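You operate a simulated robot arm through the tools that you are given. There is no shell and no other tool.

Carry out the task below with a simulated two-armed robot. There is one attempt and no reset: what you move stays moved.

## Task
With the grey meter, find the yellow patch on the long desk's sheet that misses 1.30 D; correct its zone.
Fine: meter back on its mat; white slider to yellow and ZONE dial to that patch's number, then MORE once if it read low, LESS once if high; leave the sheet; leave the long desk's other controls.
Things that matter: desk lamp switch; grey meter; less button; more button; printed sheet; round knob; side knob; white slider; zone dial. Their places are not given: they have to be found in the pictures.

The check looks at the end state, three seconds after you hand in, the way a careful person would. Anything else that was tipped, shoved, dropped, spilled or broken makes it a failure. Flat cloth is picked up by pressing the open fingertips on it (5 to 10 N) and closing them slowly along it; thin cloth reads only 2 to 8 mm in the jaws.

## Robot
Two 7-joint arms with two-finger grippers on one trunk that stands fixed in place. Base frame: the origin is at the foot of the trunk, x ahead of it, y to its left, z up. Readings come in m, degrees, newtons and seconds.
The left shoulder is at [0.045, 0.174, 1.203], the right one opposite. With the tool pointing down near the work surface each hand reaches from about 0.24 to 0.84 m from the base axis, measured 20 degrees to its own side. Payload 2.94 kg a hand.
Tool frame (each hand has its own): the origin (TCP) lies between the finger pads and is the grasp point; the fingertips stand 0.03 m ahead of it; z points along the fingers, y is the line along which they close. Largest opening 0.138 m; the body of the gripper starts 0.109 m behind the TCP.
Orientation is told as [roll, pitch, yaw] about the base's x, y, z axes, in that order, counted from this pose: with the fingers straight down and closing along the base's y, the tool's x points along the base's -x, its y along +y and its z along -z.

## Interface
- The arms move only by the tool move_arm. It takes "left_plan", "right_plan" or both (then of equal length, played together; a hand with none holds still); each is a list that holds one entry, the list of rows, each a list of 7 numbers: the shift along the tool's x, y, z in m, then the turn, a rotation vector about the tool's x, y, z in degrees, then the opening, from 0 (shut) to 1 (fully open). In form: [[[x, y, z, wx, wy, wz, gripper], ...]]. A call has 1 to 20 rows; each row shifts and turns the commanded pose from where the row before left it, along the tool's axes as they then stand. A row lasts 0.2 s, in which the tool goes at most 0.05 m and 8.6 degrees; a call with a longer step from one row to the next is refused whole, and so is a gripper value outside its range. A pose out of reach is approached as far as the arm can. The call stops where the force on the tool passes 40 N (or 10 N more than at its start, if that is more) or the arm is blocked; 0.2 s more then pass. Each finger halts on what it meets, pressing with about 40 N; the grip force reading is that of the motor and also rises with nothing between the fingers. The clock runs only during rows and for 0.2 s after the last one: add rows that do not move to give the fingers time. It gives the time, the measured TCP pose, the force on the tool (base axes), the opening and the grip force at its end, in the units of the frame above (readings bear some noise), with the torque about the TCP (base axes, N m) and any sound that the robot's microphone picked up.
- Cameras (640 x 400 px; columns grow to the right, rows downward): "scene" is now at [0.0969, -0.049, 1.6859]; the picture's right is [-0.67, -0.74, -0.00], its down [-0.55, 0.50, -0.66] and it looks along [0.49, -0.45, -0.75] (base axes); focal length 316 px, centre (320, 200). "left" rides on the left gripper at [0.071, -0.019, -0.146] in its tool frame; the picture's right is [0.26, 0.96, 0.00], its down [-0.85, 0.23, -0.48] and it looks along [-0.46, 0.13, 0.88] (tool axes); focal length 280 px, centre (320, 200). "right" rides on the right gripper at [0.071, 0.019, -0.146] in its tool frame; the picture's right is [-0.26, 0.97, 0.00], its down [-0.85, -0.23, -0.48] and it looks along [-0.46, -0.12, 0.88] (tool axes); focal length 280 px, centre (320, 200).
- grab_frame(camera): a new picture of that camera. It takes no simulated time.
- lift_body(by): slides the trunk up (or, below 0, down) by that many m; the arms and the scene camera ride with it, the base frame stays. It gives what a move gives, with no picture.
- aim_head(pan, tilt): turns the head with the scene camera to pan (to the left, within 120 degrees either way) and tilt (down, from -29 to 69), counted from straight ahead of the robot. It gives what a move gives.
- locate(camera, pixels): for up to 12 pixels [column, row] of the newest picture of that camera ("zoom" is the newest enlarged one), the place [x, y, z] in the base frame of the surface seen there, good to about 0.002 m, but the place of the scene camera against the robot may be out by one fixed shift of up to 0.012 m in any direction. It takes no simulated time.
- close_up(camera, box): a new picture of the part [left, top, right, bottom] of that camera's present view, enlarged. It takes no simulated time.
- finish_job(): hands the job in; it is judged then, once.

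Unless the task says otherwise, let go and move clear before handing in.

The tools are called after "Request:" by a JSON object that holds its "name" and its "arguments". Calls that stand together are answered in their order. move_arm: Moves the arms, as the interface text tells. Its arguments: {"type":"object","properties":{"left_plan":{"type":"array"},"right_plan":{"type":"array"}},"required":[]} The other tools are called the same way: lift_body (by) slides the trunk up or down; aim_head (pan, tilt) turns the head that bears the scene camera; grab_frame (camera) takes a picture; locate (camera, pixels) gives the place of the surface under pixels of a picture; close_up (camera, box) takes an enlarged picture of a part of a camera's view; finish_job () hands the job in.

At the start:

```text
t: 0.0
left_eef_pos: [0.6887, -0.0268, 1.205]
left_tool_rot: [-0.1, 0.0, 0.0]
left_contact_force: [-0.5, 1.2, -0.5]
left_ft_torque: [0.02, -0.02, -0.01]
left_gripper_width: 0.1382
left_grip_force: 0.0
right_eef_pos: [0.325, -0.3946, 1.2976]
right_tool_rot: [0.0, 0.0, 0.0]
right_contact_force: [0.0, -0.3, 0.8]
right_ft_torque: [-0.01, -0.02, 0.03]
right_gripper_width: 0.1382
right_grip_force: 0.1
trunk travel left (down, up): [-0.375, 0.359]
head pan, tilt: [-42.2, 48.4]
```

scene: 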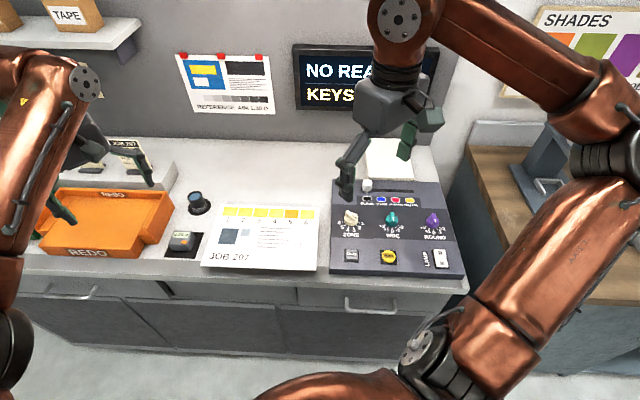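
right: 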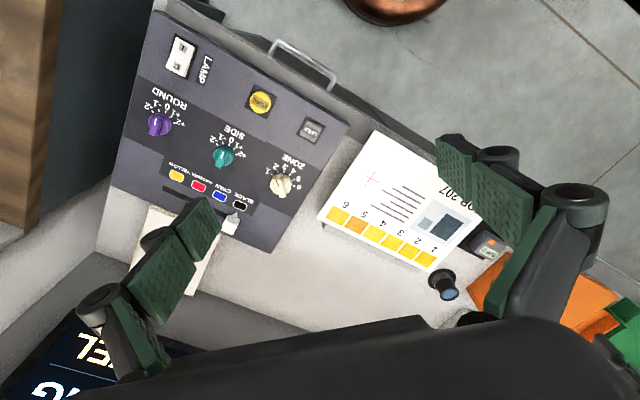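
left: 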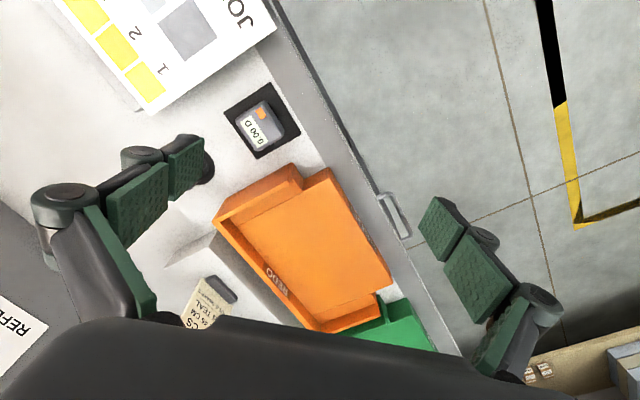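

The scene picture shows a sheet with six yellow patches (about 225-315, 212), a grey meter on a black mat at (182,243), and a console at (395,230) with zone dial, slider and buttons. I'll enlarge these first.

Request:
{"name": "close_up", "arguments": {"camera": "scene", "box": [320, 165, 480, 285]}}

Request:
{"name": "close_up", "arguments": {"camera": "scene", "box": [150, 180, 330, 290]}}

Request:
{"name": "close_up", "arguments": {"camera": "right", "box": [100, 20, 360, 280]}}

Request:
{"name": "close_up", "arguments": {"camera": "left", "box": [200, 70, 320, 170]}}

Request:
{"name": "close_up", "arguments": {"camera": "scene", "box": [160, 40, 460, 120]}}

```text
3.33 times, centred on (400, 225) of scene
```

zoom: 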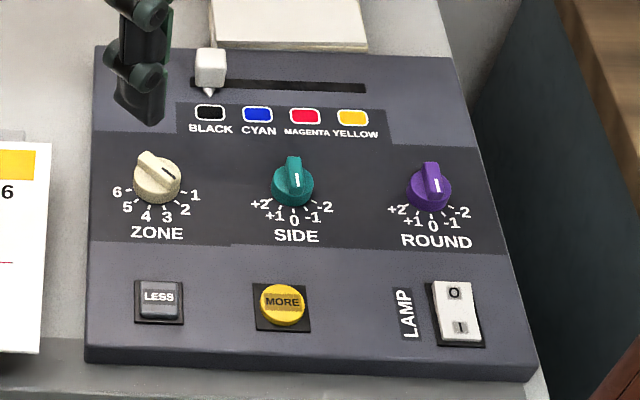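

```text
3.56 times, centred on (240, 235) of scene
```

zoom: 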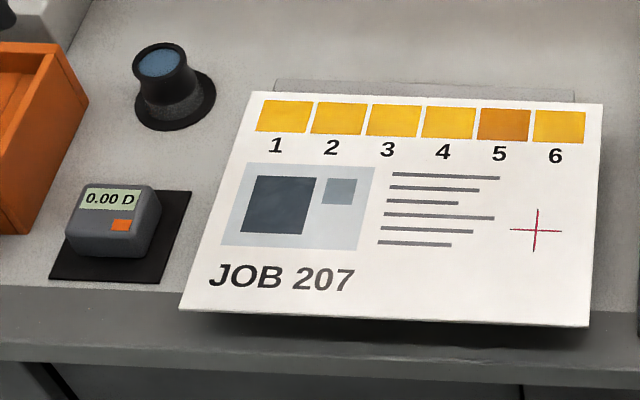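

```text
1.54 times, centred on (230, 150) of right
```

zoom: 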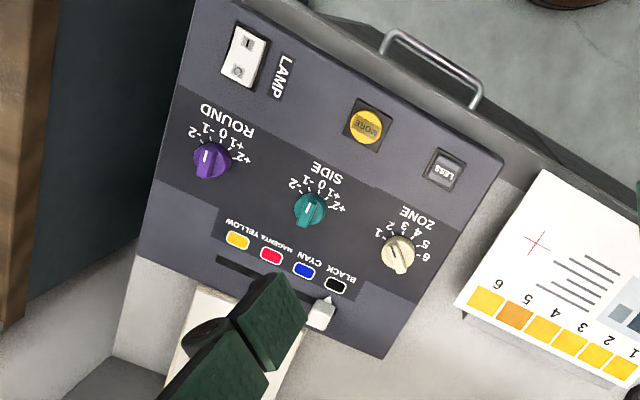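

```text
4.00 times, centred on (260, 120) of left
```

zoom: 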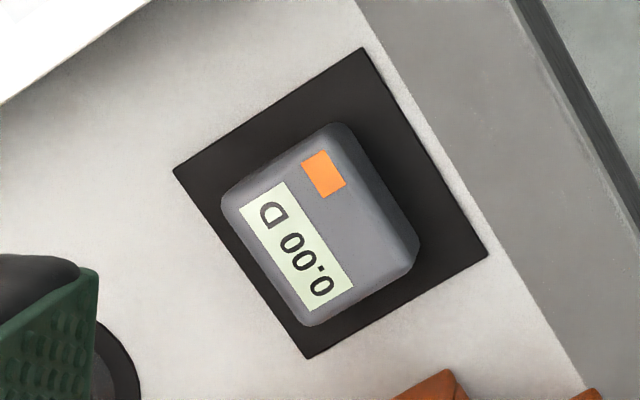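

```text
2.13 times, centred on (310, 80) of scene
```

zoom: 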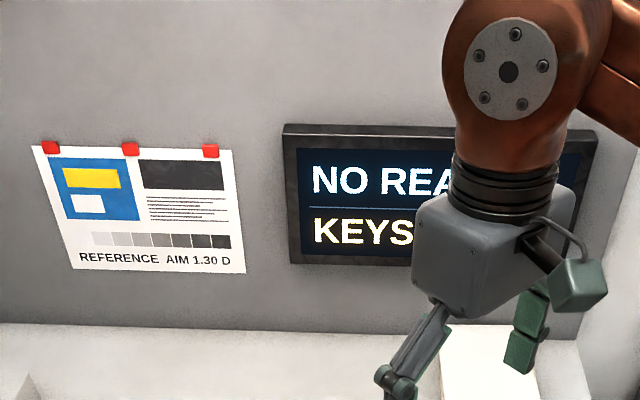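

Patch 5 looks darker, but only the meter can tell; the meter shows 0.00 D, the wall reads AIM 1.30 D, and the wall screen is partly hidden. I'll get the places of the main things.

Request:
{"name": "grab_frame", "arguments": {"camera": "scene"}}

Request:
{"name": "close_up", "arguments": {"camera": "scene", "box": [150, 180, 330, 290]}}

Request:
{"name": "locate", "arguments": {"camera": "zoom", "pixels": [[118, 200], [110, 230], [160, 195], [70, 275], [283, 116], [338, 118], [393, 120], [448, 122], [503, 124], [558, 126], [190, 308], [586, 323]]}}

Request:
{"name": "close_up", "arguments": {"camera": "scene", "box": [320, 165, 480, 285]}}

Request:
{"name": "locate", "arguments": {"camera": "zoom", "pixels": [[158, 175], [157, 300], [282, 302], [210, 65], [352, 117], [210, 113], [230, 84], [350, 88], [185, 193], [126, 192], [455, 300], [400, 60]]}}

```text
taken
```

scene: 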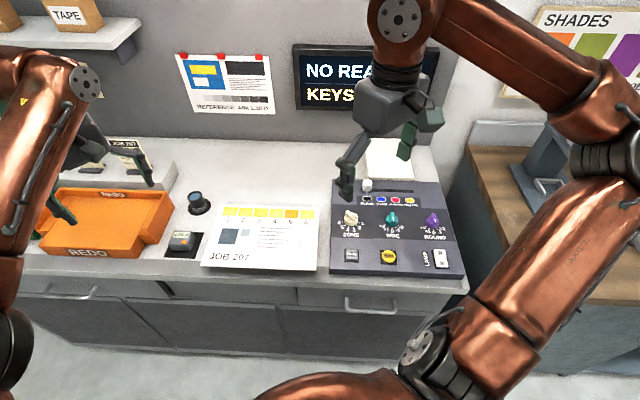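

```text
3.56 times, centred on (240, 235) of scene
```

zoom: 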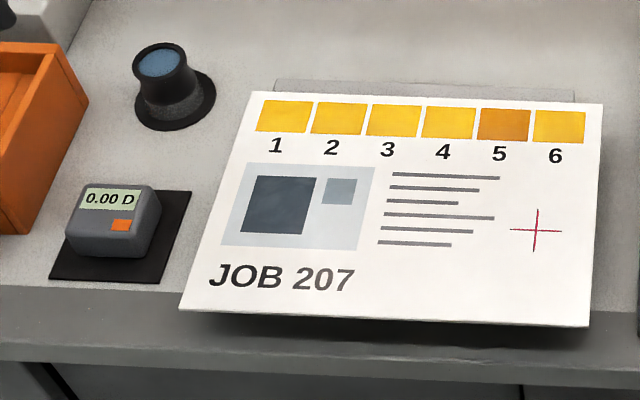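

```text
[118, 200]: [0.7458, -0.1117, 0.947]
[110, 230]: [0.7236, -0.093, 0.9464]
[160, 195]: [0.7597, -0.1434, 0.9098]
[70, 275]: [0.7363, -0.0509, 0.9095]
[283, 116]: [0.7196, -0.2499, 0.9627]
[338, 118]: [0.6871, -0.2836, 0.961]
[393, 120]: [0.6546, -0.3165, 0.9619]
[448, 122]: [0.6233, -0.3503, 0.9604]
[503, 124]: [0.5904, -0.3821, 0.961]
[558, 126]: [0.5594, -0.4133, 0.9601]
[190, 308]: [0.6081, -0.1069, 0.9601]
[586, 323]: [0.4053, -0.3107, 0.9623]
```

```text
3.33 times, centred on (400, 225) of scene
```

zoom: 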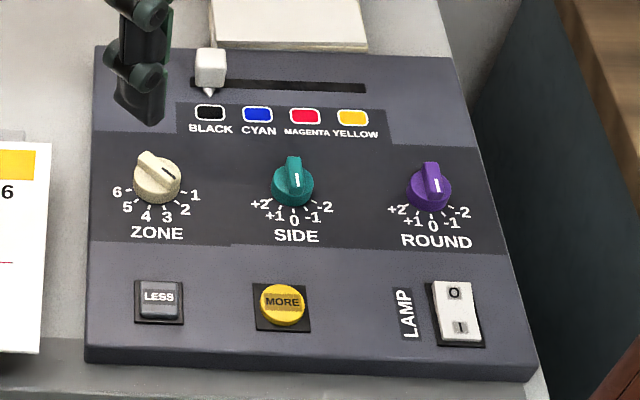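

```text
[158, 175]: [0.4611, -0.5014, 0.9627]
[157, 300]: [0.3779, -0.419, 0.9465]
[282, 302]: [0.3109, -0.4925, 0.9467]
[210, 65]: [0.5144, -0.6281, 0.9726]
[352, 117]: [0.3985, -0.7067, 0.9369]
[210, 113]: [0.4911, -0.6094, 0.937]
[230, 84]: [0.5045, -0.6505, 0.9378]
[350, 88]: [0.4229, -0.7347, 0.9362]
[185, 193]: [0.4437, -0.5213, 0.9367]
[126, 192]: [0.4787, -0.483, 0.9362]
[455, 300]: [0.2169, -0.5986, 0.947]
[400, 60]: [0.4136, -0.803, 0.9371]
```

Sheet surface sits near z 0.961, patches run from (0.72,-0.25) to (0.56,-0.41), and the meter top is near z 0.947. I'll cross-check places with the wrist cameras, which aren't subject to the scene camera's shift.

Request:
{"name": "close_up", "arguments": {"camera": "left", "box": [200, 70, 320, 170]}}

Request:
{"name": "locate", "arguments": {"camera": "zoom", "pixels": [[225, 205], [340, 128], [415, 245], [305, 320], [295, 248], [323, 175], [175, 172], [362, 50], [487, 255], [308, 357]]}}

Request:
{"name": "grab_frame", "arguments": {"camera": "right"}}

Request:
{"name": "locate", "arguments": {"camera": "right", "pixels": [[427, 259], [410, 251], [393, 243], [376, 234], [357, 224], [339, 214], [282, 184], [312, 129], [260, 100], [231, 224], [374, 180], [371, 131]]}}

Request:
{"name": "locate", "arguments": {"camera": "left", "pixels": [[145, 85], [120, 45], [92, 10], [185, 95], [270, 20], [190, 30], [60, 60], [330, 190]]}}

Request:
{"name": "close_up", "arguments": {"camera": "left", "box": [40, 0, 300, 170]}}

```text
4.00 times, centred on (260, 120) of left
```

zoom: 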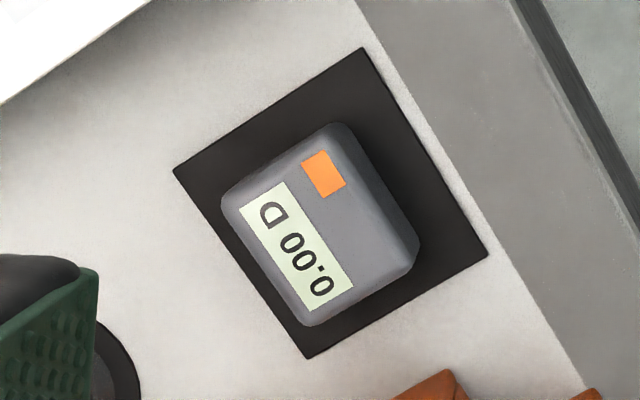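

```text
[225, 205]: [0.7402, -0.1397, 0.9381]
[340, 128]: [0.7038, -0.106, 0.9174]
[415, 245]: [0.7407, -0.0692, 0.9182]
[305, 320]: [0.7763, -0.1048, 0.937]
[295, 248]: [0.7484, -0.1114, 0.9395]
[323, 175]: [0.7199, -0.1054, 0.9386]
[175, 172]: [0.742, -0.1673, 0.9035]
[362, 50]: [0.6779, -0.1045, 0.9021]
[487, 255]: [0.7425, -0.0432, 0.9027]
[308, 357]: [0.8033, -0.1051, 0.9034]
```

```text
taken
```

right: 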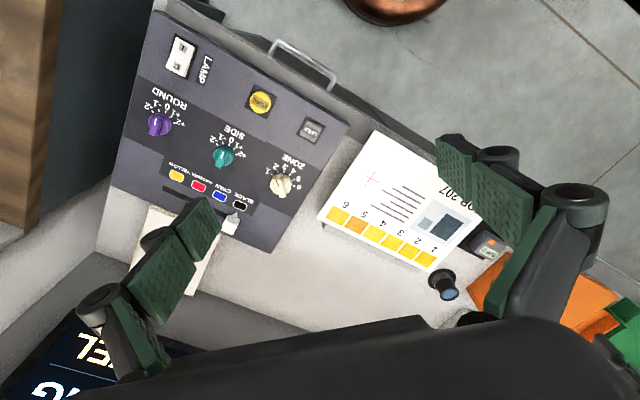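

```text
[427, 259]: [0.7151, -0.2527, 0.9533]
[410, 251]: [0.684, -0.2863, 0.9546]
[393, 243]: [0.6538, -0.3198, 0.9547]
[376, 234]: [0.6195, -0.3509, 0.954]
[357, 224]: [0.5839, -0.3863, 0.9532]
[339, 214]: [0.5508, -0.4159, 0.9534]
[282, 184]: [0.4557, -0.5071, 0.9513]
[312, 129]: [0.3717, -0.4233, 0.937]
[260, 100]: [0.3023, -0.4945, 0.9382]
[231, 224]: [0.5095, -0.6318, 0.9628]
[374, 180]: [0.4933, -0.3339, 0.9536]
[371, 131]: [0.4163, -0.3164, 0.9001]
```

```text
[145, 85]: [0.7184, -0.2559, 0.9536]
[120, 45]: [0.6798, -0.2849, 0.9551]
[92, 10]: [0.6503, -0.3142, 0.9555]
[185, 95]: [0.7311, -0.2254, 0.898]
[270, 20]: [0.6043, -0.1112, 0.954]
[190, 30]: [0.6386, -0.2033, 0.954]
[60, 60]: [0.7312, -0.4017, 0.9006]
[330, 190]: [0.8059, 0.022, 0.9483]
```

```text
2.35 times, centred on (170, 85) of left
```

zoom: 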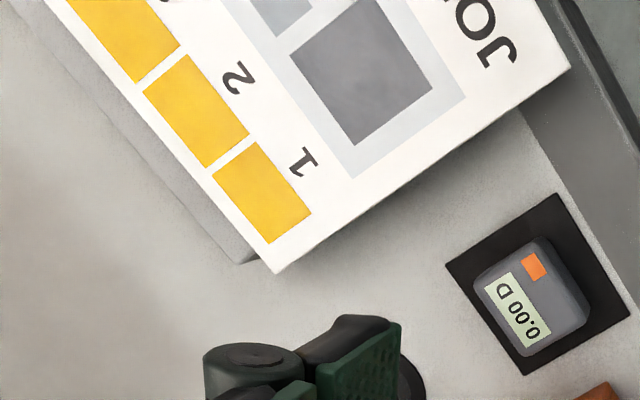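

Wrist-camera readings agree with each other: sheet z≈0.954, meter centre ≈(0.740,-0.105), top 0.939, mat 0.903, with everything turned 45°. I'll move the left arm out of the way and turn the right tool to the desk's axes.

Request:
{"name": "move_arm", "arguments": {"left_plan": [[[0.02, 0.045, 0, 0, 0, 0, 1], [0.02, 0.045, 0, 0, 0, 0, 1], [0.02, 0.045, 0, 0, 0, 0, 1], [0.02, 0.045, 0, 0, 0, 0, 1], [0.02, 0.045, 0, 0, 0, 0, 1], [0.02, 0.045, 0, 0, 0, 0, 1], [0.02, 0.045, 0, 0, 0, 0, 1], [0.02, 0.045, 0, 0, 0, 0, 1], [0, 0, 0, 0, 0, 0, 1]]], "right_plan": [[[0, 0, 0, 0, 0, 7.5, 1], [0, 0, 0, 0, 0, 7.5, 1], [0, 0, 0, 0, 0, 7.5, 1], [0, 0, 0, 0, 0, 7.5, 1], [0, 0, 0, 0, 0, 7.5, 1], [0, 0, 0, 0, 0, 7.5, 1], [0, 0, 0, 0, 0, 0, 0.65], [0, 0, 0, 0, 0, 0, 0.65], [0, 0, 0, 0, 0, 0, 0.65]]]}}

```text
t: 2.0
left_eef_pos: [0.5318, 0.3334, 1.2017]
left_tool_rot: [0.1, 0.1, 0.0]
left_contact_force: [-0.5, 0.1, 0.3]
left_ft_torque: [0.04, 0.02, -0.01]
left_gripper_width: 0.1379
left_grip_force: 0.1
right_eef_pos: [0.324, -0.3956, 1.2984]
right_tool_rot: [0.0, 0.1, -44.9]
right_contact_force: [-0.1, -0.2, -0.1]
right_ft_torque: [0.06, 0.06, 0.0]
right_gripper_width: 0.0896
right_grip_force: 0.1
trunk travel left (down, up): [-0.375, 0.359]
head pan, tilt: [-42.2, 48.4]
```

Both arms moved as planned. Next I bring the right hand over the meter at z about 1.10.

Request:
{"name": "move_arm", "arguments": {"right_plan": [[[-0.0073, 0.0415, 0.0165, 0, 0, 0, 0.65], [-0.0073, 0.0415, 0.0165, 0, 0, 0, 0.65], [-0.0073, 0.0415, 0.0165, 0, 0, 0, 0.65], [-0.0073, 0.0415, 0.0165, 0, 0, 0, 0.65], [-0.0073, 0.0415, 0.0165, 0, 0, 0, 0.65], [-0.0073, 0.0415, 0.0165, 0, 0, 0, 0.65], [-0.0073, 0.0415, 0.0165, 0, 0, 0, 0.65], [-0.0073, 0.0415, 0.0165, 0, 0, 0, 0.65], [-0.0073, 0.0415, 0.0165, 0, 0, 0, 0.65], [-0.0073, 0.0415, 0.0165, 0, 0, 0, 0.65], [-0.0073, 0.0415, 0.0165, 0, 0, 0, 0.65], [-0.0073, 0.0415, 0.0165, 0, 0, 0, 0.65], [0, 0, 0, 0, 0, 0, 0.65]]]}}

Request:
{"name": "grab_frame", "arguments": {"camera": "scene"}}

Request:
{"name": "grab_frame", "arguments": {"camera": "right"}}

Request:
{"name": "close_up", "arguments": {"camera": "scene", "box": [280, 30, 460, 130]}}

```text
t: 4.8
left_eef_pos: [0.5313, 0.3359, 1.2019]
left_tool_rot: [0.0, 0.1, -0.1]
left_contact_force: [0.4, -0.3, 0.2]
left_ft_torque: [0.03, -0.02, -0.02]
left_gripper_width: 0.1382
left_grip_force: 0.0
right_eef_pos: [0.5371, -0.24, 1.1611]
right_tool_rot: [0.1, -0.1, -45.0]
right_contact_force: [0.3, 0.4, 0.9]
right_ft_torque: [0.03, 0.03, -0.02]
right_gripper_width: 0.0896
right_grip_force: 0.2
right hand out of reach, approached as far as the arm can: row 7, 8, 9, 10, 11, 12
trunk travel left (down, up): [-0.375, 0.359]
head pan, tilt: [-42.2, 48.4]
```

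```text
taken
```

scene: 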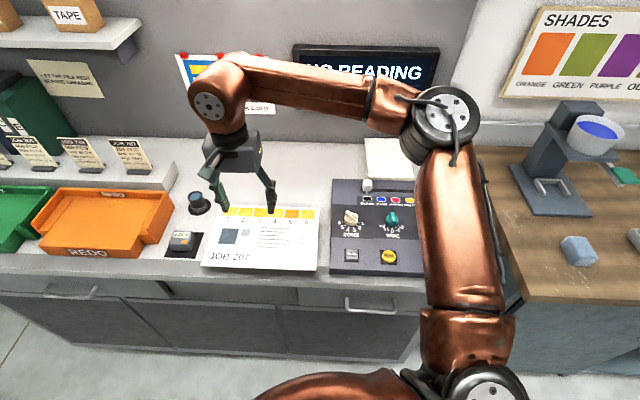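

```text
taken
```

right: 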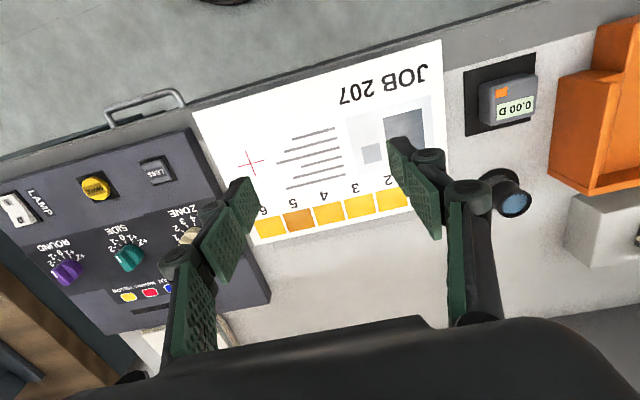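

```text
3.56 times, centred on (370, 80) of scene
```

zoom: 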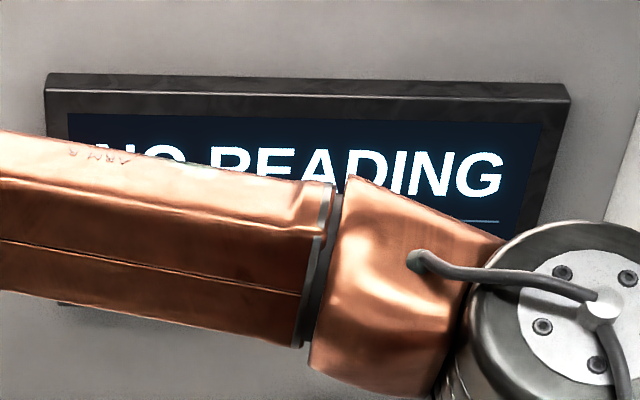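

The arm stopped at (0.537,-0.240,1.161) far short of its length, so the wrist turn at yaw -45 is likely the limit. I'll turn to yaw +45 instead.

Request:
{"name": "move_arm", "arguments": {"right_plan": [[[0, 0, 0, 0, 0, -7.5, 0.65], [0, 0, 0, 0, 0, -7.5, 0.65], [0, 0, 0, 0, 0, -7.5, 0.65], [0, 0, 0, 0, 0, -7.5, 0.65], [0, 0, 0, 0, 0, -7.5, 0.65], [0, 0, 0, 0, 0, -7.5, 0.65], [0, 0, 0, 0, 0, -7.5, 0.65], [0, 0, 0, 0, 0, -7.5, 0.65], [0, 0, 0, 0, 0, -7.5, 0.65], [0, 0, 0, 0, 0, -7.5, 0.65], [0, 0, 0, 0, 0, -7.5, 0.65], [0, 0, 0, 0, 0, -7.5, 0.65], [0, 0, 0, 0, 0, 0, 0.65]]]}}

Request:
{"name": "grab_frame", "arguments": {"camera": "scene"}}

```text
t: 7.6
left_eef_pos: [0.5307, 0.3349, 1.2021]
left_tool_rot: [0.0, 0.2, 0.0]
left_contact_force: [-0.4, -0.4, 0.2]
left_ft_torque: [0.02, 0.0, 0.01]
left_gripper_width: 0.1381
left_grip_force: 0.0
right_eef_pos: [0.4671, -0.1794, 1.1554]
right_tool_rot: [-0.7, -0.2, 44.1]
right_contact_force: [0.0, -0.1, 1.1]
right_ft_torque: [-0.01, 0.02, 0.0]
right_gripper_width: 0.0897
right_grip_force: 0.1
right hand out of reach, approached as far as the arm can: row 10, 11, 12
trunk travel left (down, up): [-0.375, 0.359]
head pan, tilt: [-42.2, 48.4]
```

```text
taken
```

scene: 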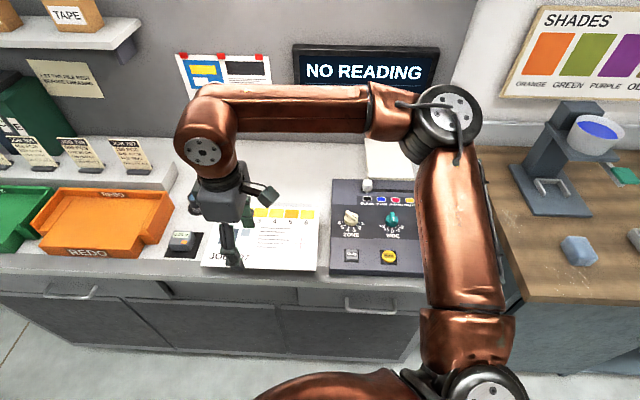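

The arm again stopped short, at (0.467,-0.179). I'll locate the elbow and wrist in the scene picture to understand which posture limit is in play.

Request:
{"name": "locate", "arguments": {"camera": "scene", "pixels": [[450, 115], [450, 180], [465, 320], [485, 378], [330, 105], [205, 150], [220, 100], [220, 200], [235, 245], [390, 100]]}}

Request:
{"name": "grab_frame", "arguments": {"camera": "left"}}

Request:
{"name": "grab_frame", "arguments": {"camera": "right"}}

```text
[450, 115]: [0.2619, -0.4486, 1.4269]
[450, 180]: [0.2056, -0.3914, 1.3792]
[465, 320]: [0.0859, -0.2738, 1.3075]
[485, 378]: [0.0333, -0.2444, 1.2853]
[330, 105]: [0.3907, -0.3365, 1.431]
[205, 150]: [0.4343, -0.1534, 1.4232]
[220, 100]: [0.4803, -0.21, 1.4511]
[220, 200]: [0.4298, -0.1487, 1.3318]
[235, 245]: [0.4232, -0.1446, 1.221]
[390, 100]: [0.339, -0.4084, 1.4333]
```

```text
taken
```

left: 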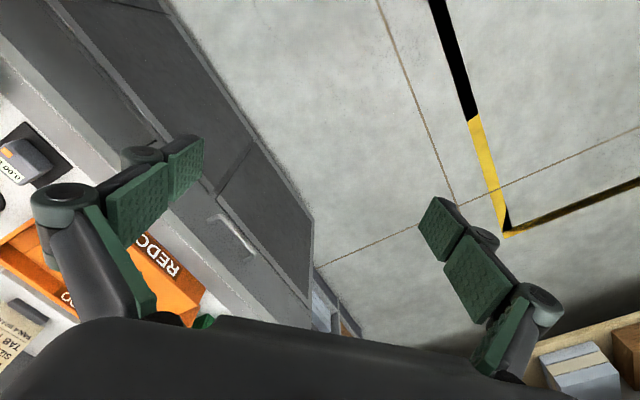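

```text
taken
```

right: 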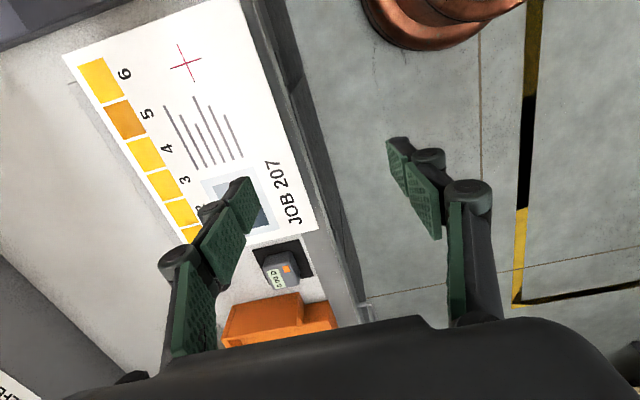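

Elbow is at about (0.26,-0.45,1.40) and wrist at (0.46,-0.17,1.42), so the arm isn't stretched; the limit seems to be yaw-related. I'll turn back 22° to see how the pose responds.

Request:
{"name": "move_arm", "arguments": {"right_plan": [[[0, 0, 0, 0, 0, 7.5, 0.65], [0, 0, 0, 0, 0, 7.5, 0.65], [0, 0, 0, 0, 0, 7.5, 0.65], [0, 0, 0, 0, 0, 0, 0.65]]]}}

```text
t: 8.6
left_eef_pos: [0.5305, 0.3338, 1.2022]
left_tool_rot: [0.0, 0.0, 0.0]
left_contact_force: [-0.2, 0.2, 0.5]
left_ft_torque: [0.0, 0.01, 0.02]
left_gripper_width: 0.1381
left_grip_force: 0.0
right_eef_pos: [0.4647, -0.1799, 1.1541]
right_tool_rot: [0.1, 0.0, 22.4]
right_contact_force: [0.2, 0.5, 0.2]
right_ft_torque: [-0.04, 0.01, -0.01]
right_gripper_width: 0.0898
right_grip_force: 0.1
trunk travel left (down, up): [-0.375, 0.359]
head pan, tilt: [-42.2, 48.4]
```

Turning back to yaw 22 is fine and the command rebases to the measured pose. I'll go to yaw 0 and try reaching outward to see how far it gets.

Request:
{"name": "move_arm", "arguments": {"right_plan": [[[0, 0, 0, 0, 0, 7.5, 0.65], [0, 0, 0, 0, 0, 7.5, 0.65], [0, 0, 0, 0, 0, 7.4, 0.65], [-0.03, 0.005, 0, 0, 0, 0, 0.65], [-0.03, 0.005, 0, 0, 0, 0, 0.65], [-0.03, 0.005, 0, 0, 0, 0, 0.65], [-0.03, 0.01, 0, 0, 0, 0, 0.65], [-0.03, 0.01, 0, 0, 0, 0, 0.65], [-0.03, 0.01, 0, 0, 0, 0, 0.65], [-0.03, 0.01, 0, 0, 0, 0, 0.65], [0, 0, 0, 0, 0, 0, 0.65]]]}}

Request:
{"name": "grab_frame", "arguments": {"camera": "scene"}}

```text
t: 11.0
left_eef_pos: [0.5312, 0.3341, 1.2018]
left_tool_rot: [0.0, 0.1, 0.0]
left_contact_force: [-0.2, 0.1, -0.4]
left_ft_torque: [0.04, 0.01, -0.02]
left_gripper_width: 0.1378
left_grip_force: 0.0
right_eef_pos: [0.5166, -0.2208, 1.164]
right_tool_rot: [0.1, 0.0, 0.1]
right_contact_force: [0.0, -0.2, 0.2]
right_ft_torque: [0.01, 0.04, 0.04]
right_gripper_width: 0.0899
right_grip_force: 0.0
right hand out of reach, approached as far as the arm can: row 4, 5, 6, 7, 8, 9, 10
trunk travel left (down, up): [-0.375, 0.359]
head pan, tilt: [-42.2, 48.4]
```

```text
taken
```

scene: 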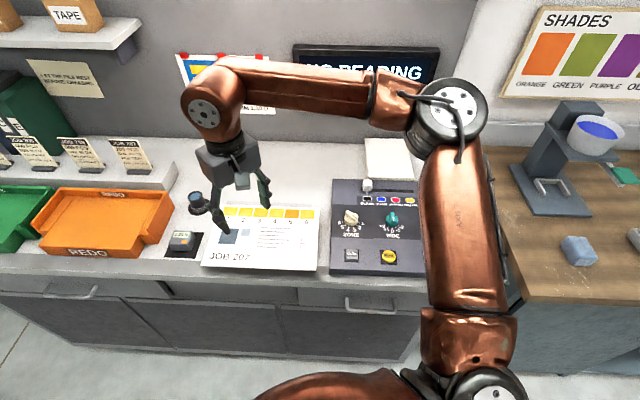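

Still blocked near (0.517,-0.221,1.164) with the wrist higher than the shoulder; the reach was stated for near the work surface, so I'll lower to z≈1.04 and try outward again.

Request:
{"name": "move_arm", "arguments": {"right_plan": [[[0, 0, 0.03, 0, 0, 0, 0.65], [0, 0, 0.03, 0, 0, 0, 0.65], [0, 0, 0.03, 0, 0, 0, 0.65], [0, 0, 0.03, 0, 0, 0, 0.65], [-0.03, 0.012, 0, 0, 0, 0, 0.65], [-0.03, 0.012, 0, 0, 0, 0, 0.65], [-0.03, 0.012, 0, 0, 0, 0, 0.65], [-0.03, 0.012, 0, 0, 0, 0, 0.65], [0, 0, 0, 0, 0, 0, 0.65]]]}}

Request:
{"name": "grab_frame", "arguments": {"camera": "scene"}}

```text
t: 13.0
left_eef_pos: [0.5312, 0.335, 1.202]
left_tool_rot: [0.0, 0.0, 0.0]
left_contact_force: [-0.2, -0.1, -0.3]
left_ft_torque: [0.02, 0.0, 0.03]
left_gripper_width: 0.1378
left_grip_force: 0.0
right_eef_pos: [0.5381, -0.2447, 1.0619]
right_tool_rot: [0.1, 0.0, 0.1]
right_contact_force: [0.3, 1.4, 0.6]
right_ft_torque: [0.0, -0.01, -0.01]
right_gripper_width: 0.0898
right_grip_force: 0.0
right hand out of reach, approached as far as the arm can: row 4, 5, 6, 7, 8
trunk travel left (down, up): [-0.375, 0.359]
head pan, tilt: [-42.2, 48.4]
```

```text
taken
```

scene: 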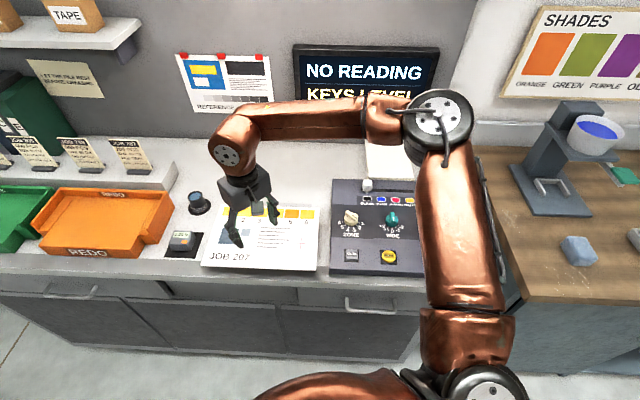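

The stop repeats with the elbow bent ~90° and swung out to the right, so the posture is caught on a joint limit when crossing inward. I'll swing the hand to the right, extend there, then come back at larger radius; checking the wall's place first.

Request:
{"name": "locate", "arguments": {"camera": "scene", "pixels": [[340, 70], [430, 60], [250, 80], [200, 130], [390, 160], [197, 200], [110, 215], [165, 195], [440, 110], [230, 155]]}}

Request:
{"name": "move_arm", "arguments": {"right_plan": [[[0.01, -0.03, 0, 0, 0, 0, 0.65], [0.01, -0.03, 0, 0, 0, 0, 0.65], [0.01, -0.03, 0, 0, 0, 0, 0.65], [0.01, -0.03, 0, 0, 0, 0, 0.65], [0.01, -0.03, 0, 0, 0, 0, 0.65], [0.01, -0.03, 0, 0, 0, 0, 0.65], [0, 0, 0, 0, 0, 0, 0.65]]]}}

Request:
{"name": "grab_frame", "arguments": {"camera": "scene"}}

```text
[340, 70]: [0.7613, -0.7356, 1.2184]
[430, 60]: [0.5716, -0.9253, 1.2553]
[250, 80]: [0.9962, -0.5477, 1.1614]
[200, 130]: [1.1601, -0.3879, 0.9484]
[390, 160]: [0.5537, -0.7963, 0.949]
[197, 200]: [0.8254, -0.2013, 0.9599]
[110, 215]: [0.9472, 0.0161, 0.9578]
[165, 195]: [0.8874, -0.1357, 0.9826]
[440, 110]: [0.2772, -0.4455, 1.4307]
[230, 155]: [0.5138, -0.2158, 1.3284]
```

```text
t: 14.6
left_eef_pos: [0.5313, 0.3364, 1.2017]
left_tool_rot: [0.1, 0.2, -0.1]
left_contact_force: [-1.2, -0.2, 0.0]
left_ft_torque: [-0.01, 0.02, 0.0]
left_gripper_width: 0.138
left_grip_force: 0.1
right_eef_pos: [0.4797, -0.4252, 1.0608]
right_tool_rot: [-0.1, 0.0, 0.2]
right_contact_force: [-0.5, -0.5, -0.2]
right_ft_torque: [-0.01, 0.02, 0.01]
right_gripper_width: 0.0897
right_grip_force: 0.0
trunk travel left (down, up): [-0.375, 0.359]
head pan, tilt: [-42.2, 48.4]
```

```text
taken
```

scene: 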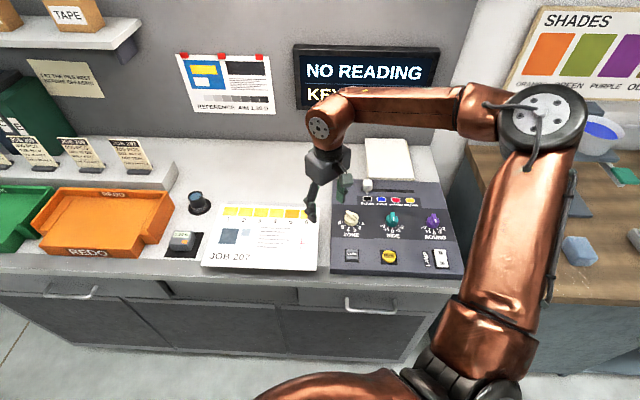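

Now at (0.480,-0.425,1.061) with no reach complaint. I'll extend outward along x from here.

Request:
{"name": "move_arm", "arguments": {"right_plan": [[[-0.03, 0, 0, 0, 0, 0, 0.65], [-0.03, 0, 0, 0, 0, 0, 0.65], [-0.03, 0, 0, 0, 0, 0, 0.65], [-0.03, 0, 0, 0, 0, 0, 0.65], [-0.03, 0, 0, 0, 0, 0, 0.65], [0, 0, 0, 0, 0, 0, 0.65]]]}}

Request:
{"name": "grab_frame", "arguments": {"camera": "scene"}}

```text
t: 16.0
left_eef_pos: [0.5297, 0.3341, 1.2014]
left_tool_rot: [0.0, 0.0, -0.1]
left_contact_force: [0.1, -0.6, 0.9]
left_ft_torque: [-0.02, -0.02, -0.02]
left_gripper_width: 0.138
left_grip_force: 0.1
right_eef_pos: [0.6079, -0.4077, 1.0614]
right_tool_rot: [-0.2, -0.2, -0.3]
right_contact_force: [-0.1, -0.9, 0.1]
right_ft_torque: [-0.02, -0.01, -0.01]
right_gripper_width: 0.0895
right_grip_force: 0.1
right hand out of reach, approached as far as the arm can: row 4, 5
trunk travel left (down, up): [-0.375, 0.359]
head pan, tilt: [-42.2, 48.4]
```

```text
taken
```

scene: 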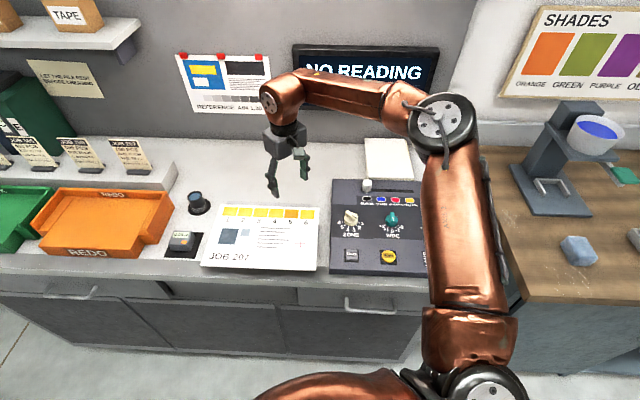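

The elbow halts at the same spot (445,115) each time, so a shoulder limit in this elbow-out posture is what stops it. I'll look at the left arm's posture, which started further in, to compare.

Request:
{"name": "aim_head", "arguments": {"pan": 0, "tilt": 35}}

Request:
{"name": "grab_frame", "arguments": {"camera": "scene"}}

```text
t: 17.1
left_eef_pos: [0.5307, 0.334, 1.2016]
left_tool_rot: [0.1, 0.0, 0.0]
left_contact_force: [-0.4, -0.5, -0.3]
left_ft_torque: [-0.03, 0.03, -0.02]
left_gripper_width: 0.1383
left_grip_force: 0.0
right_eef_pos: [0.6084, -0.4066, 1.0617]
right_tool_rot: [-0.2, -0.3, -0.3]
right_contact_force: [0.0, 0.3, 0.0]
right_ft_torque: [-0.02, 0.04, 0.0]
right_gripper_width: 0.0899
right_grip_force: 0.1
trunk travel left (down, up): [-0.375, 0.359]
head pan, tilt: [0.0, 35.0]
```

```text
taken
```

scene: 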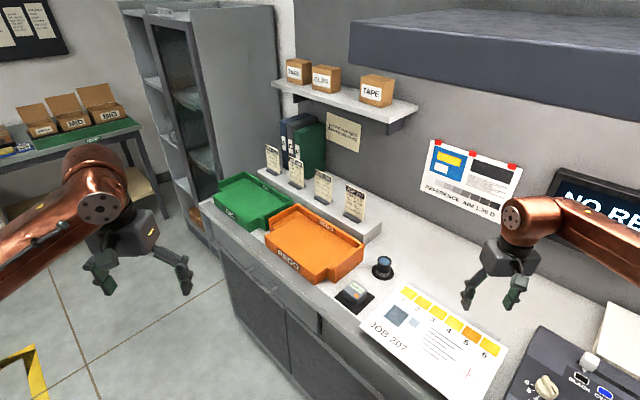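

The view shows a wall note at (343,132) and job cards; I'll read them in case they bear on the meter's use.

Request:
{"name": "close_up", "arguments": {"camera": "scene", "box": [260, 100, 380, 220]}}

Request:
{"name": "aim_head", "arguments": {"pan": -30, "tilt": 25}}

Request:
{"name": "grab_frame", "arguments": {"camera": "scene"}}

```text
3.33 times, centred on (320, 160) of scene
```

zoom: 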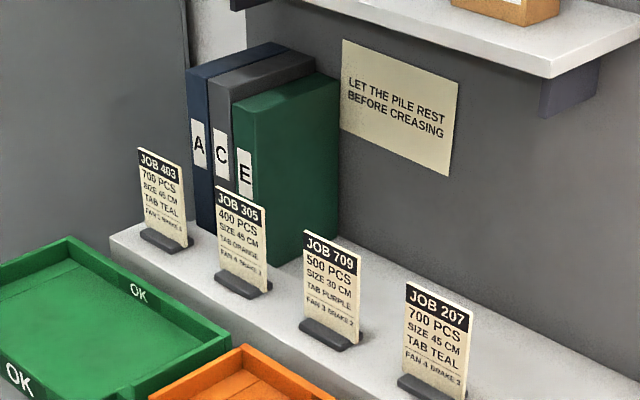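

```text
t: 18.0
left_eef_pos: [0.5297, 0.3348, 1.202]
left_tool_rot: [0.1, 0.0, 0.0]
left_contact_force: [0.0, 0.2, 0.6]
left_ft_torque: [0.01, 0.0, 0.01]
left_gripper_width: 0.1379
left_grip_force: 0.0
right_eef_pos: [0.6089, -0.4077, 1.0613]
right_tool_rot: [-0.2, -0.2, -0.2]
right_contact_force: [0.4, 1.2, -0.2]
right_ft_torque: [0.0, 0.04, -0.02]
right_gripper_width: 0.0896
right_grip_force: 0.1
trunk travel left (down, up): [-0.375, 0.359]
head pan, tilt: [-30.0, 25.0]
```

```text
taken
```

scene: 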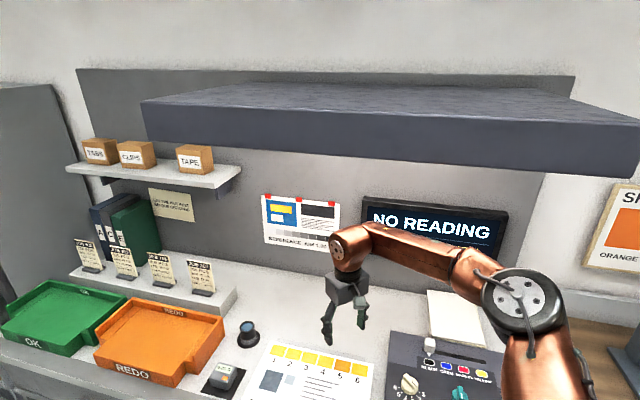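

A dark hood hangs over the desk at (390,130); I want to know whether the elbow or wrist is near it.

Request:
{"name": "locate", "arguments": {"camera": "scene", "pixels": [[150, 125], [300, 140], [300, 90], [620, 150], [620, 175], [340, 250], [520, 270], [500, 300], [430, 240], [560, 95]]}}

```text
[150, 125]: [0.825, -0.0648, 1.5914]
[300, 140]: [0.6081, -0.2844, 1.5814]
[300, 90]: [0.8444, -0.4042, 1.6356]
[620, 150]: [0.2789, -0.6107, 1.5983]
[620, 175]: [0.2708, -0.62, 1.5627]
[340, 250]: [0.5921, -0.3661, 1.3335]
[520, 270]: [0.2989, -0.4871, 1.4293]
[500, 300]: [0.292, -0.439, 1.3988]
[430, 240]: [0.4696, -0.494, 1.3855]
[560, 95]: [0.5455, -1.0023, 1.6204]
```

The hood (bottom ≈1.555, front edge e2≈0.63) is not touching the arm. I'll move the left arm back toward its start pose to see which posture permits an extended reach, and view it.

Request:
{"name": "move_arm", "arguments": {"left_plan": [[[-0.02, -0.045, 0, 0, 0, 0, 1], [-0.02, -0.045, 0, 0, 0, 0, 1], [-0.02, -0.045, 0, 0, 0, 0, 1], [-0.02, -0.045, 0, 0, 0, 0, 1], [-0.02, -0.045, 0, 0, 0, 0, 1], [-0.02, -0.045, 0, 0, 0, 0, 1], [-0.02, -0.045, 0, 0, 0, 0, 1], [-0.02, -0.045, 0, 0, 0, 0, 1], [0, 0, 0, 0, 0, 0, 1]]]}}

Request:
{"name": "aim_head", "arguments": {"pan": 10, "tilt": 55}}

Request:
{"name": "grab_frame", "arguments": {"camera": "scene"}}

```text
t: 20.0
left_eef_pos: [0.6896, -0.0269, 1.2041]
left_tool_rot: [-0.1, 0.1, 0.1]
left_contact_force: [0.1, 1.6, 0.0]
left_ft_torque: [-0.1, 0.02, 0.03]
left_gripper_width: 0.1381
left_grip_force: 0.0
right_eef_pos: [0.6078, -0.4039, 1.0634]
right_tool_rot: [-0.4, -0.2, -0.1]
right_contact_force: [0.0, -0.2, -0.6]
right_ft_torque: [-0.09, 0.04, 0.0]
right_gripper_width: 0.0898
right_grip_force: 0.0
trunk travel left (down, up): [-0.375, 0.359]
head pan, tilt: [-30.0, 25.0]
```

```text
t: 21.1
left_eef_pos: [0.6878, -0.0289, 1.2031]
left_tool_rot: [-0.1, 0.1, 0.0]
left_contact_force: [0.6, -0.9, -0.8]
left_ft_torque: [-0.03, 0.03, -0.01]
left_gripper_width: 0.1378
left_grip_force: 0.0
right_eef_pos: [0.6092, -0.407, 1.062]
right_tool_rot: [-0.2, -0.1, -0.3]
right_contact_force: [-0.1, -0.7, 1.1]
right_ft_torque: [0.0, 0.02, 0.05]
right_gripper_width: 0.0895
right_grip_force: 0.0
trunk travel left (down, up): [-0.375, 0.359]
head pan, tilt: [10.0, 55.0]
```

```text
taken
```

scene: 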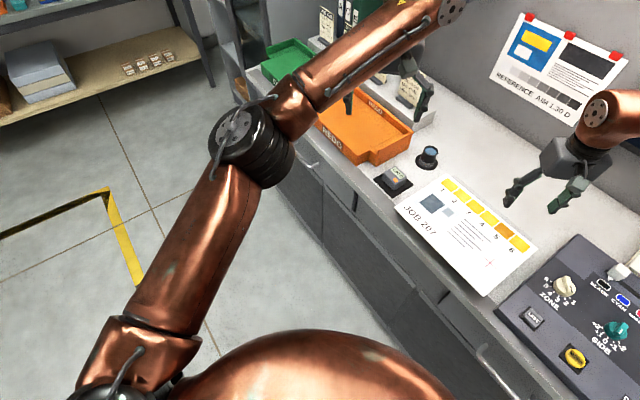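

Request:
{"name": "locate", "arguments": {"camera": "scene", "pixels": [[240, 130], [255, 160], [265, 150], [200, 230], [350, 70], [450, 8], [100, 395], [150, 330]]}}

```text
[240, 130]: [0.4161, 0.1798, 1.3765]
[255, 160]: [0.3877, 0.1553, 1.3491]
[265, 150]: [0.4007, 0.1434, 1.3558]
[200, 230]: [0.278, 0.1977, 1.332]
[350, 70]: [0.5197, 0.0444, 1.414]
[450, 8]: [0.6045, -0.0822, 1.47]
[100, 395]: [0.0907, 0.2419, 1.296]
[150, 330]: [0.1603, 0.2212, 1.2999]
```

The left elbow at (0.40,0.16,1.33) shows the left arm is free to work inward, while the right shoulder can't; so the left hand (tilted back 30° so that it reaches the patches) will carry the meter. I retract the right arm and turn the left tool.

Request:
{"name": "move_arm", "arguments": {"left_plan": [[[0.03, 0, 0, 0, 0, 0, 0.65], [0.03, 0, 0, 0, 0, 0, 0.65], [0.03, 0, 0, 0, 0, 0, 0.65], [0.03, 0, 0, 0, 0, 0, 0.65], [0, 0, 0, 0, 0, 7.5, 0.65], [0, 0, 0, 0, 0, 7.5, 0.65], [0, 0, 0, 0, 0, 7.5, 0.65], [0, 0, 0, 0, 0, 7.5, 0.65], [0, 0, 0, 0, 0, 7.5, 0.65], [0, 0, 0, 0, 0, 7.5, 0.65], [0, 0, 0, 0, -7.5, 0, 0.65], [0, 0, 0, 0, -7.5, 0, 0.65], [0, 0, 0, 0, -7.5, 0, 0.65], [0, 0, 0, 0, -7.5, 0, 0.65], [0, 0, 0, 0, 0, 0, 0.65]]], "right_plan": [[[0.03, -0.014, -0.015, 0, 0, 0, 0.65], [0.03, -0.014, -0.015, 0, 0, 0, 0.65], [0.03, -0.014, -0.015, 0, 0, 0, 0.65], [0.03, -0.014, -0.015, 0, 0, 0, 0.65], [0.03, -0.014, -0.015, 0, 0, 0, 0.65], [0.03, -0.014, -0.015, 0, 0, 0, 0.65], [0.03, -0.014, -0.015, 0, 0, 0, 0.65], [0.03, -0.014, -0.015, 0, 0, 0, 0.65], [0.03, -0.014, -0.015, 0, 0, 0, 0.65], [0.03, -0.014, -0.015, 0, 0, 0, 0.65], [0, 0, 0, 0, 0, 0, 0.3], [0, 0, 0, 0, 0, 0, 0.3], [0, 0, 0, 0, 0, 0, 0.3], [0, 0, 0, 0, 0, 0, 0.3], [0, 0, 0, 0, 0, 0, 0.3]]]}}

Request:
{"name": "aim_head", "arguments": {"pan": -30, "tilt": 45}}

Request:
{"name": "grab_frame", "arguments": {"camera": "scene"}}

Request:
{"name": "grab_frame", "arguments": {"camera": "left"}}

```text
t: 24.3
left_eef_pos: [0.5694, -0.0285, 1.2036]
left_tool_rot: [0.0, -30.1, -45.0]
left_contact_force: [0.3, -0.4, -0.2]
left_ft_torque: [0.02, 0.01, 0.01]
left_gripper_width: 0.0898
left_grip_force: 0.1
right_eef_pos: [0.3079, -0.5359, 1.2066]
right_tool_rot: [0.0, 0.0, 0.0]
right_contact_force: [0.8, -0.1, -0.1]
right_ft_torque: [0.0, 0.0, -0.02]
right_gripper_width: 0.0413
right_grip_force: 0.1
right hand out of reach, approached as far as the arm can: row 10
trunk travel left (down, up): [-0.375, 0.359]
head pan, tilt: [10.0, 55.0]
```

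```text
t: 25.4
left_eef_pos: [0.5683, -0.028, 1.2045]
left_tool_rot: [0.0, -30.1, -45.0]
left_contact_force: [0.5, 0.6, 0.4]
left_ft_torque: [0.01, 0.0, 0.04]
left_gripper_width: 0.0896
left_grip_force: 0.1
right_eef_pos: [0.3078, -0.5341, 1.2068]
right_tool_rot: [0.0, 0.0, 0.0]
right_contact_force: [-0.5, 0.7, -0.5]
right_ft_torque: [-0.01, 0.02, 0.02]
right_gripper_width: 0.0415
right_grip_force: 0.0
trunk travel left (down, up): [-0.375, 0.359]
head pan, tilt: [-30.0, 45.0]
```

```text
taken
```

scene: 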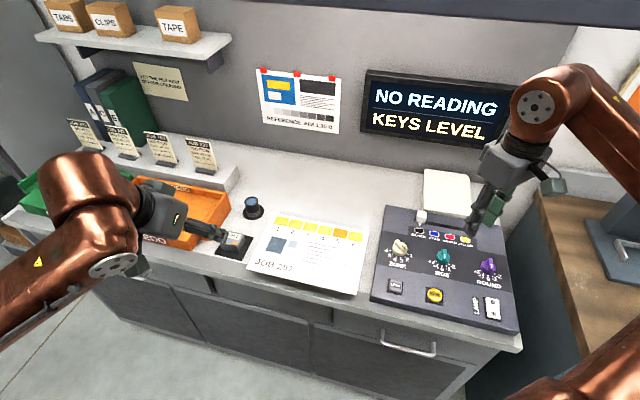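

```text
taken
```

left: 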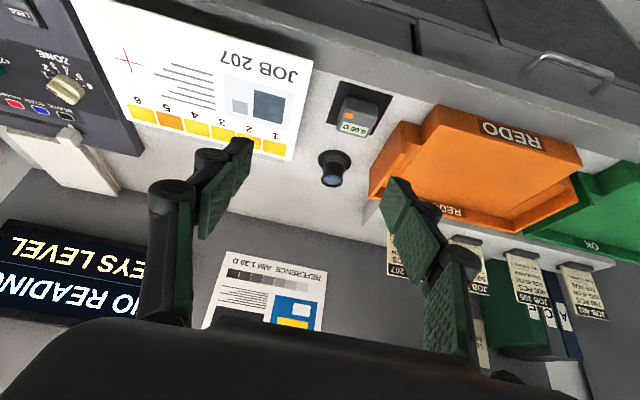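

The wall screen now reads "NO READING / KEYS LEVEL" and the left tool is at yaw -45, tilted 30°. I locate the meter, mat and tray edge in the left picture.

Request:
{"name": "close_up", "arguments": {"camera": "left", "box": [290, 60, 450, 200]}}

Request:
{"name": "locate", "arguments": {"camera": "zoom", "pixels": [[225, 160], [345, 185], [355, 310], [215, 280], [270, 290], [265, 220], [180, 80], [410, 150], [420, 365], [555, 190], [390, 335], [330, 330]]}}

```text
2.86 times, centred on (370, 130) of left
```

zoom: 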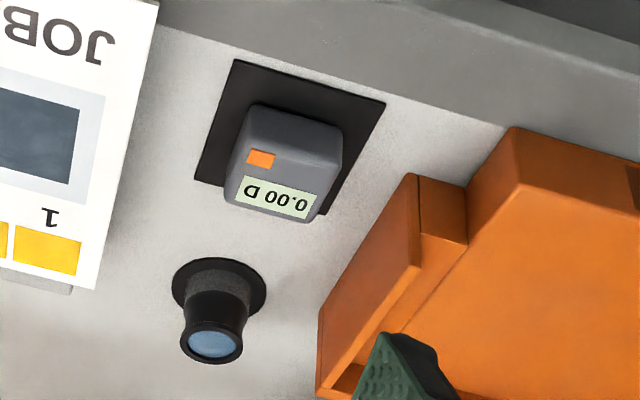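

```text
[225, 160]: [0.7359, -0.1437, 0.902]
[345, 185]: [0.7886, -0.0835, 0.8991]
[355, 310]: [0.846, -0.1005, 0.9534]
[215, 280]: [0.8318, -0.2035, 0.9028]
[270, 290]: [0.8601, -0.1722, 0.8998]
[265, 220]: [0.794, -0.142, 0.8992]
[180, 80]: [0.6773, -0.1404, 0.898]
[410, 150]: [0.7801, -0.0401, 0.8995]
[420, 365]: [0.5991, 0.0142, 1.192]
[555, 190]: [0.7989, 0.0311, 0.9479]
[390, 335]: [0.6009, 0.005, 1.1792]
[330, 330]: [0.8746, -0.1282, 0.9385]
```

The tray wall leaves about 7 cm left of the meter's centre, enough for a 0.075 opening. One tighter look to fix the meter's centre.

Request:
{"name": "close_up", "arguments": {"camera": "left", "box": [335, 70, 391, 116]}}

Request:
{"name": "close_up", "arguments": {"camera": "left", "box": [330, 75, 394, 115]}}

```text
8.70 times, centred on (363, 93) of left
```

zoom: 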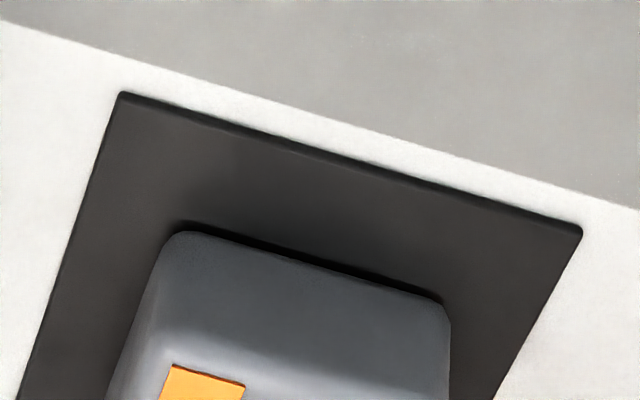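

```text
10.00 times, centred on (362, 95) of left
```

zoom: 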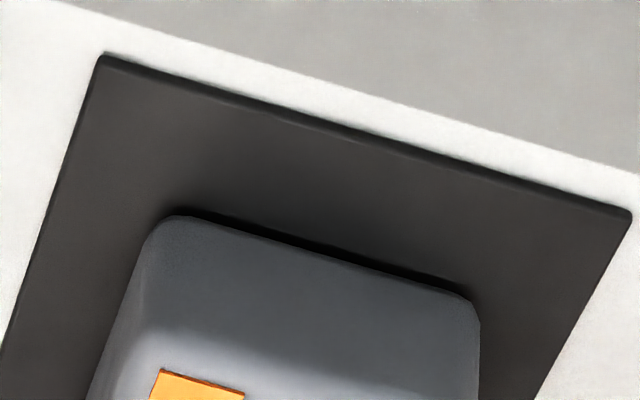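

I'll move the left hand above the meter at z 1.06, then look again from closer.

Request:
{"name": "move_arm", "arguments": {"left_plan": [[[-0.0119, 0.0111, 0.0346, 0, 0, 0, 0.55], [-0.0119, 0.0111, 0.0346, 0, 0, 0, 0.55], [-0.0119, 0.0111, 0.0346, 0, 0, 0, 0.55], [-0.0119, 0.0111, 0.0346, 0, 0, 0, 0.55], [-0.0119, 0.0111, 0.0346, 0, 0, 0, 0.55], [-0.0119, 0.0111, 0.0346, 0, 0, 0, 0.55], [0, 0, 0, 0, 0, 0, 0.55], [0, 0, 0, 0, 0, 0, 0.55]]]}}

Request:
{"name": "grab_frame", "arguments": {"camera": "left"}}

Request:
{"name": "grab_frame", "arguments": {"camera": "scene"}}

```text
t: 27.2
left_eef_pos: [0.7316, -0.0981, 1.0607]
left_tool_rot: [0.0, -29.9, -45.0]
left_contact_force: [-0.5, -0.1, 0.0]
left_ft_torque: [0.0, -0.01, -0.01]
left_gripper_width: 0.0759
left_grip_force: 0.0
right_eef_pos: [0.3099, -0.5339, 1.2073]
right_tool_rot: [0.0, 0.0, 0.0]
right_contact_force: [-1.1, 0.7, -1.1]
right_ft_torque: [-0.01, 0.03, 0.0]
right_gripper_width: 0.0412
right_grip_force: 0.0
trunk travel left (down, up): [-0.375, 0.359]
head pan, tilt: [-30.0, 45.0]
```

```text
taken
```

left: 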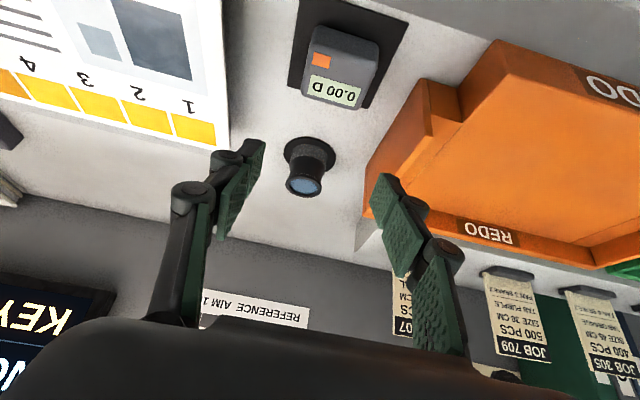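

```text
taken
```

scene: 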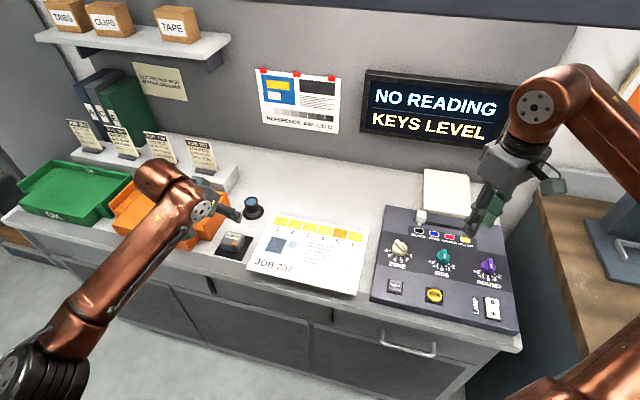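

Reach is good here. I'll locate the meter's edges in this closer view.

Request:
{"name": "close_up", "arguments": {"camera": "left", "box": [285, 0, 425, 112]}}

Request:
{"name": "locate", "arguments": {"camera": "left", "pixels": [[305, 92], [359, 103], [317, 30], [378, 48], [321, 60], [333, 90], [311, 2], [404, 22], [428, 82], [370, 190], [417, 98], [341, 60]]}}

```text
3.57 times, centred on (355, 56) of left
```

zoom: 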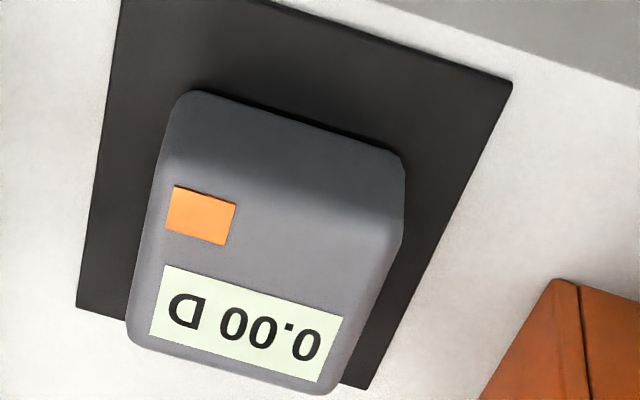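

```text
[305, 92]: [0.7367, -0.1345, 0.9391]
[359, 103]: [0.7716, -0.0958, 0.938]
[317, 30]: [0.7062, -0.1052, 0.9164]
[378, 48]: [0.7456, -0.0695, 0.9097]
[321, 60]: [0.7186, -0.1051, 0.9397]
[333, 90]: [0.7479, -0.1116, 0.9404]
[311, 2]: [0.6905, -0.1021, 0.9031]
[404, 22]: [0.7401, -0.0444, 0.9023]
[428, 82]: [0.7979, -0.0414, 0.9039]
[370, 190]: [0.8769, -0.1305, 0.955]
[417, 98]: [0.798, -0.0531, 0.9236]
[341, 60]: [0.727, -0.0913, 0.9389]
```

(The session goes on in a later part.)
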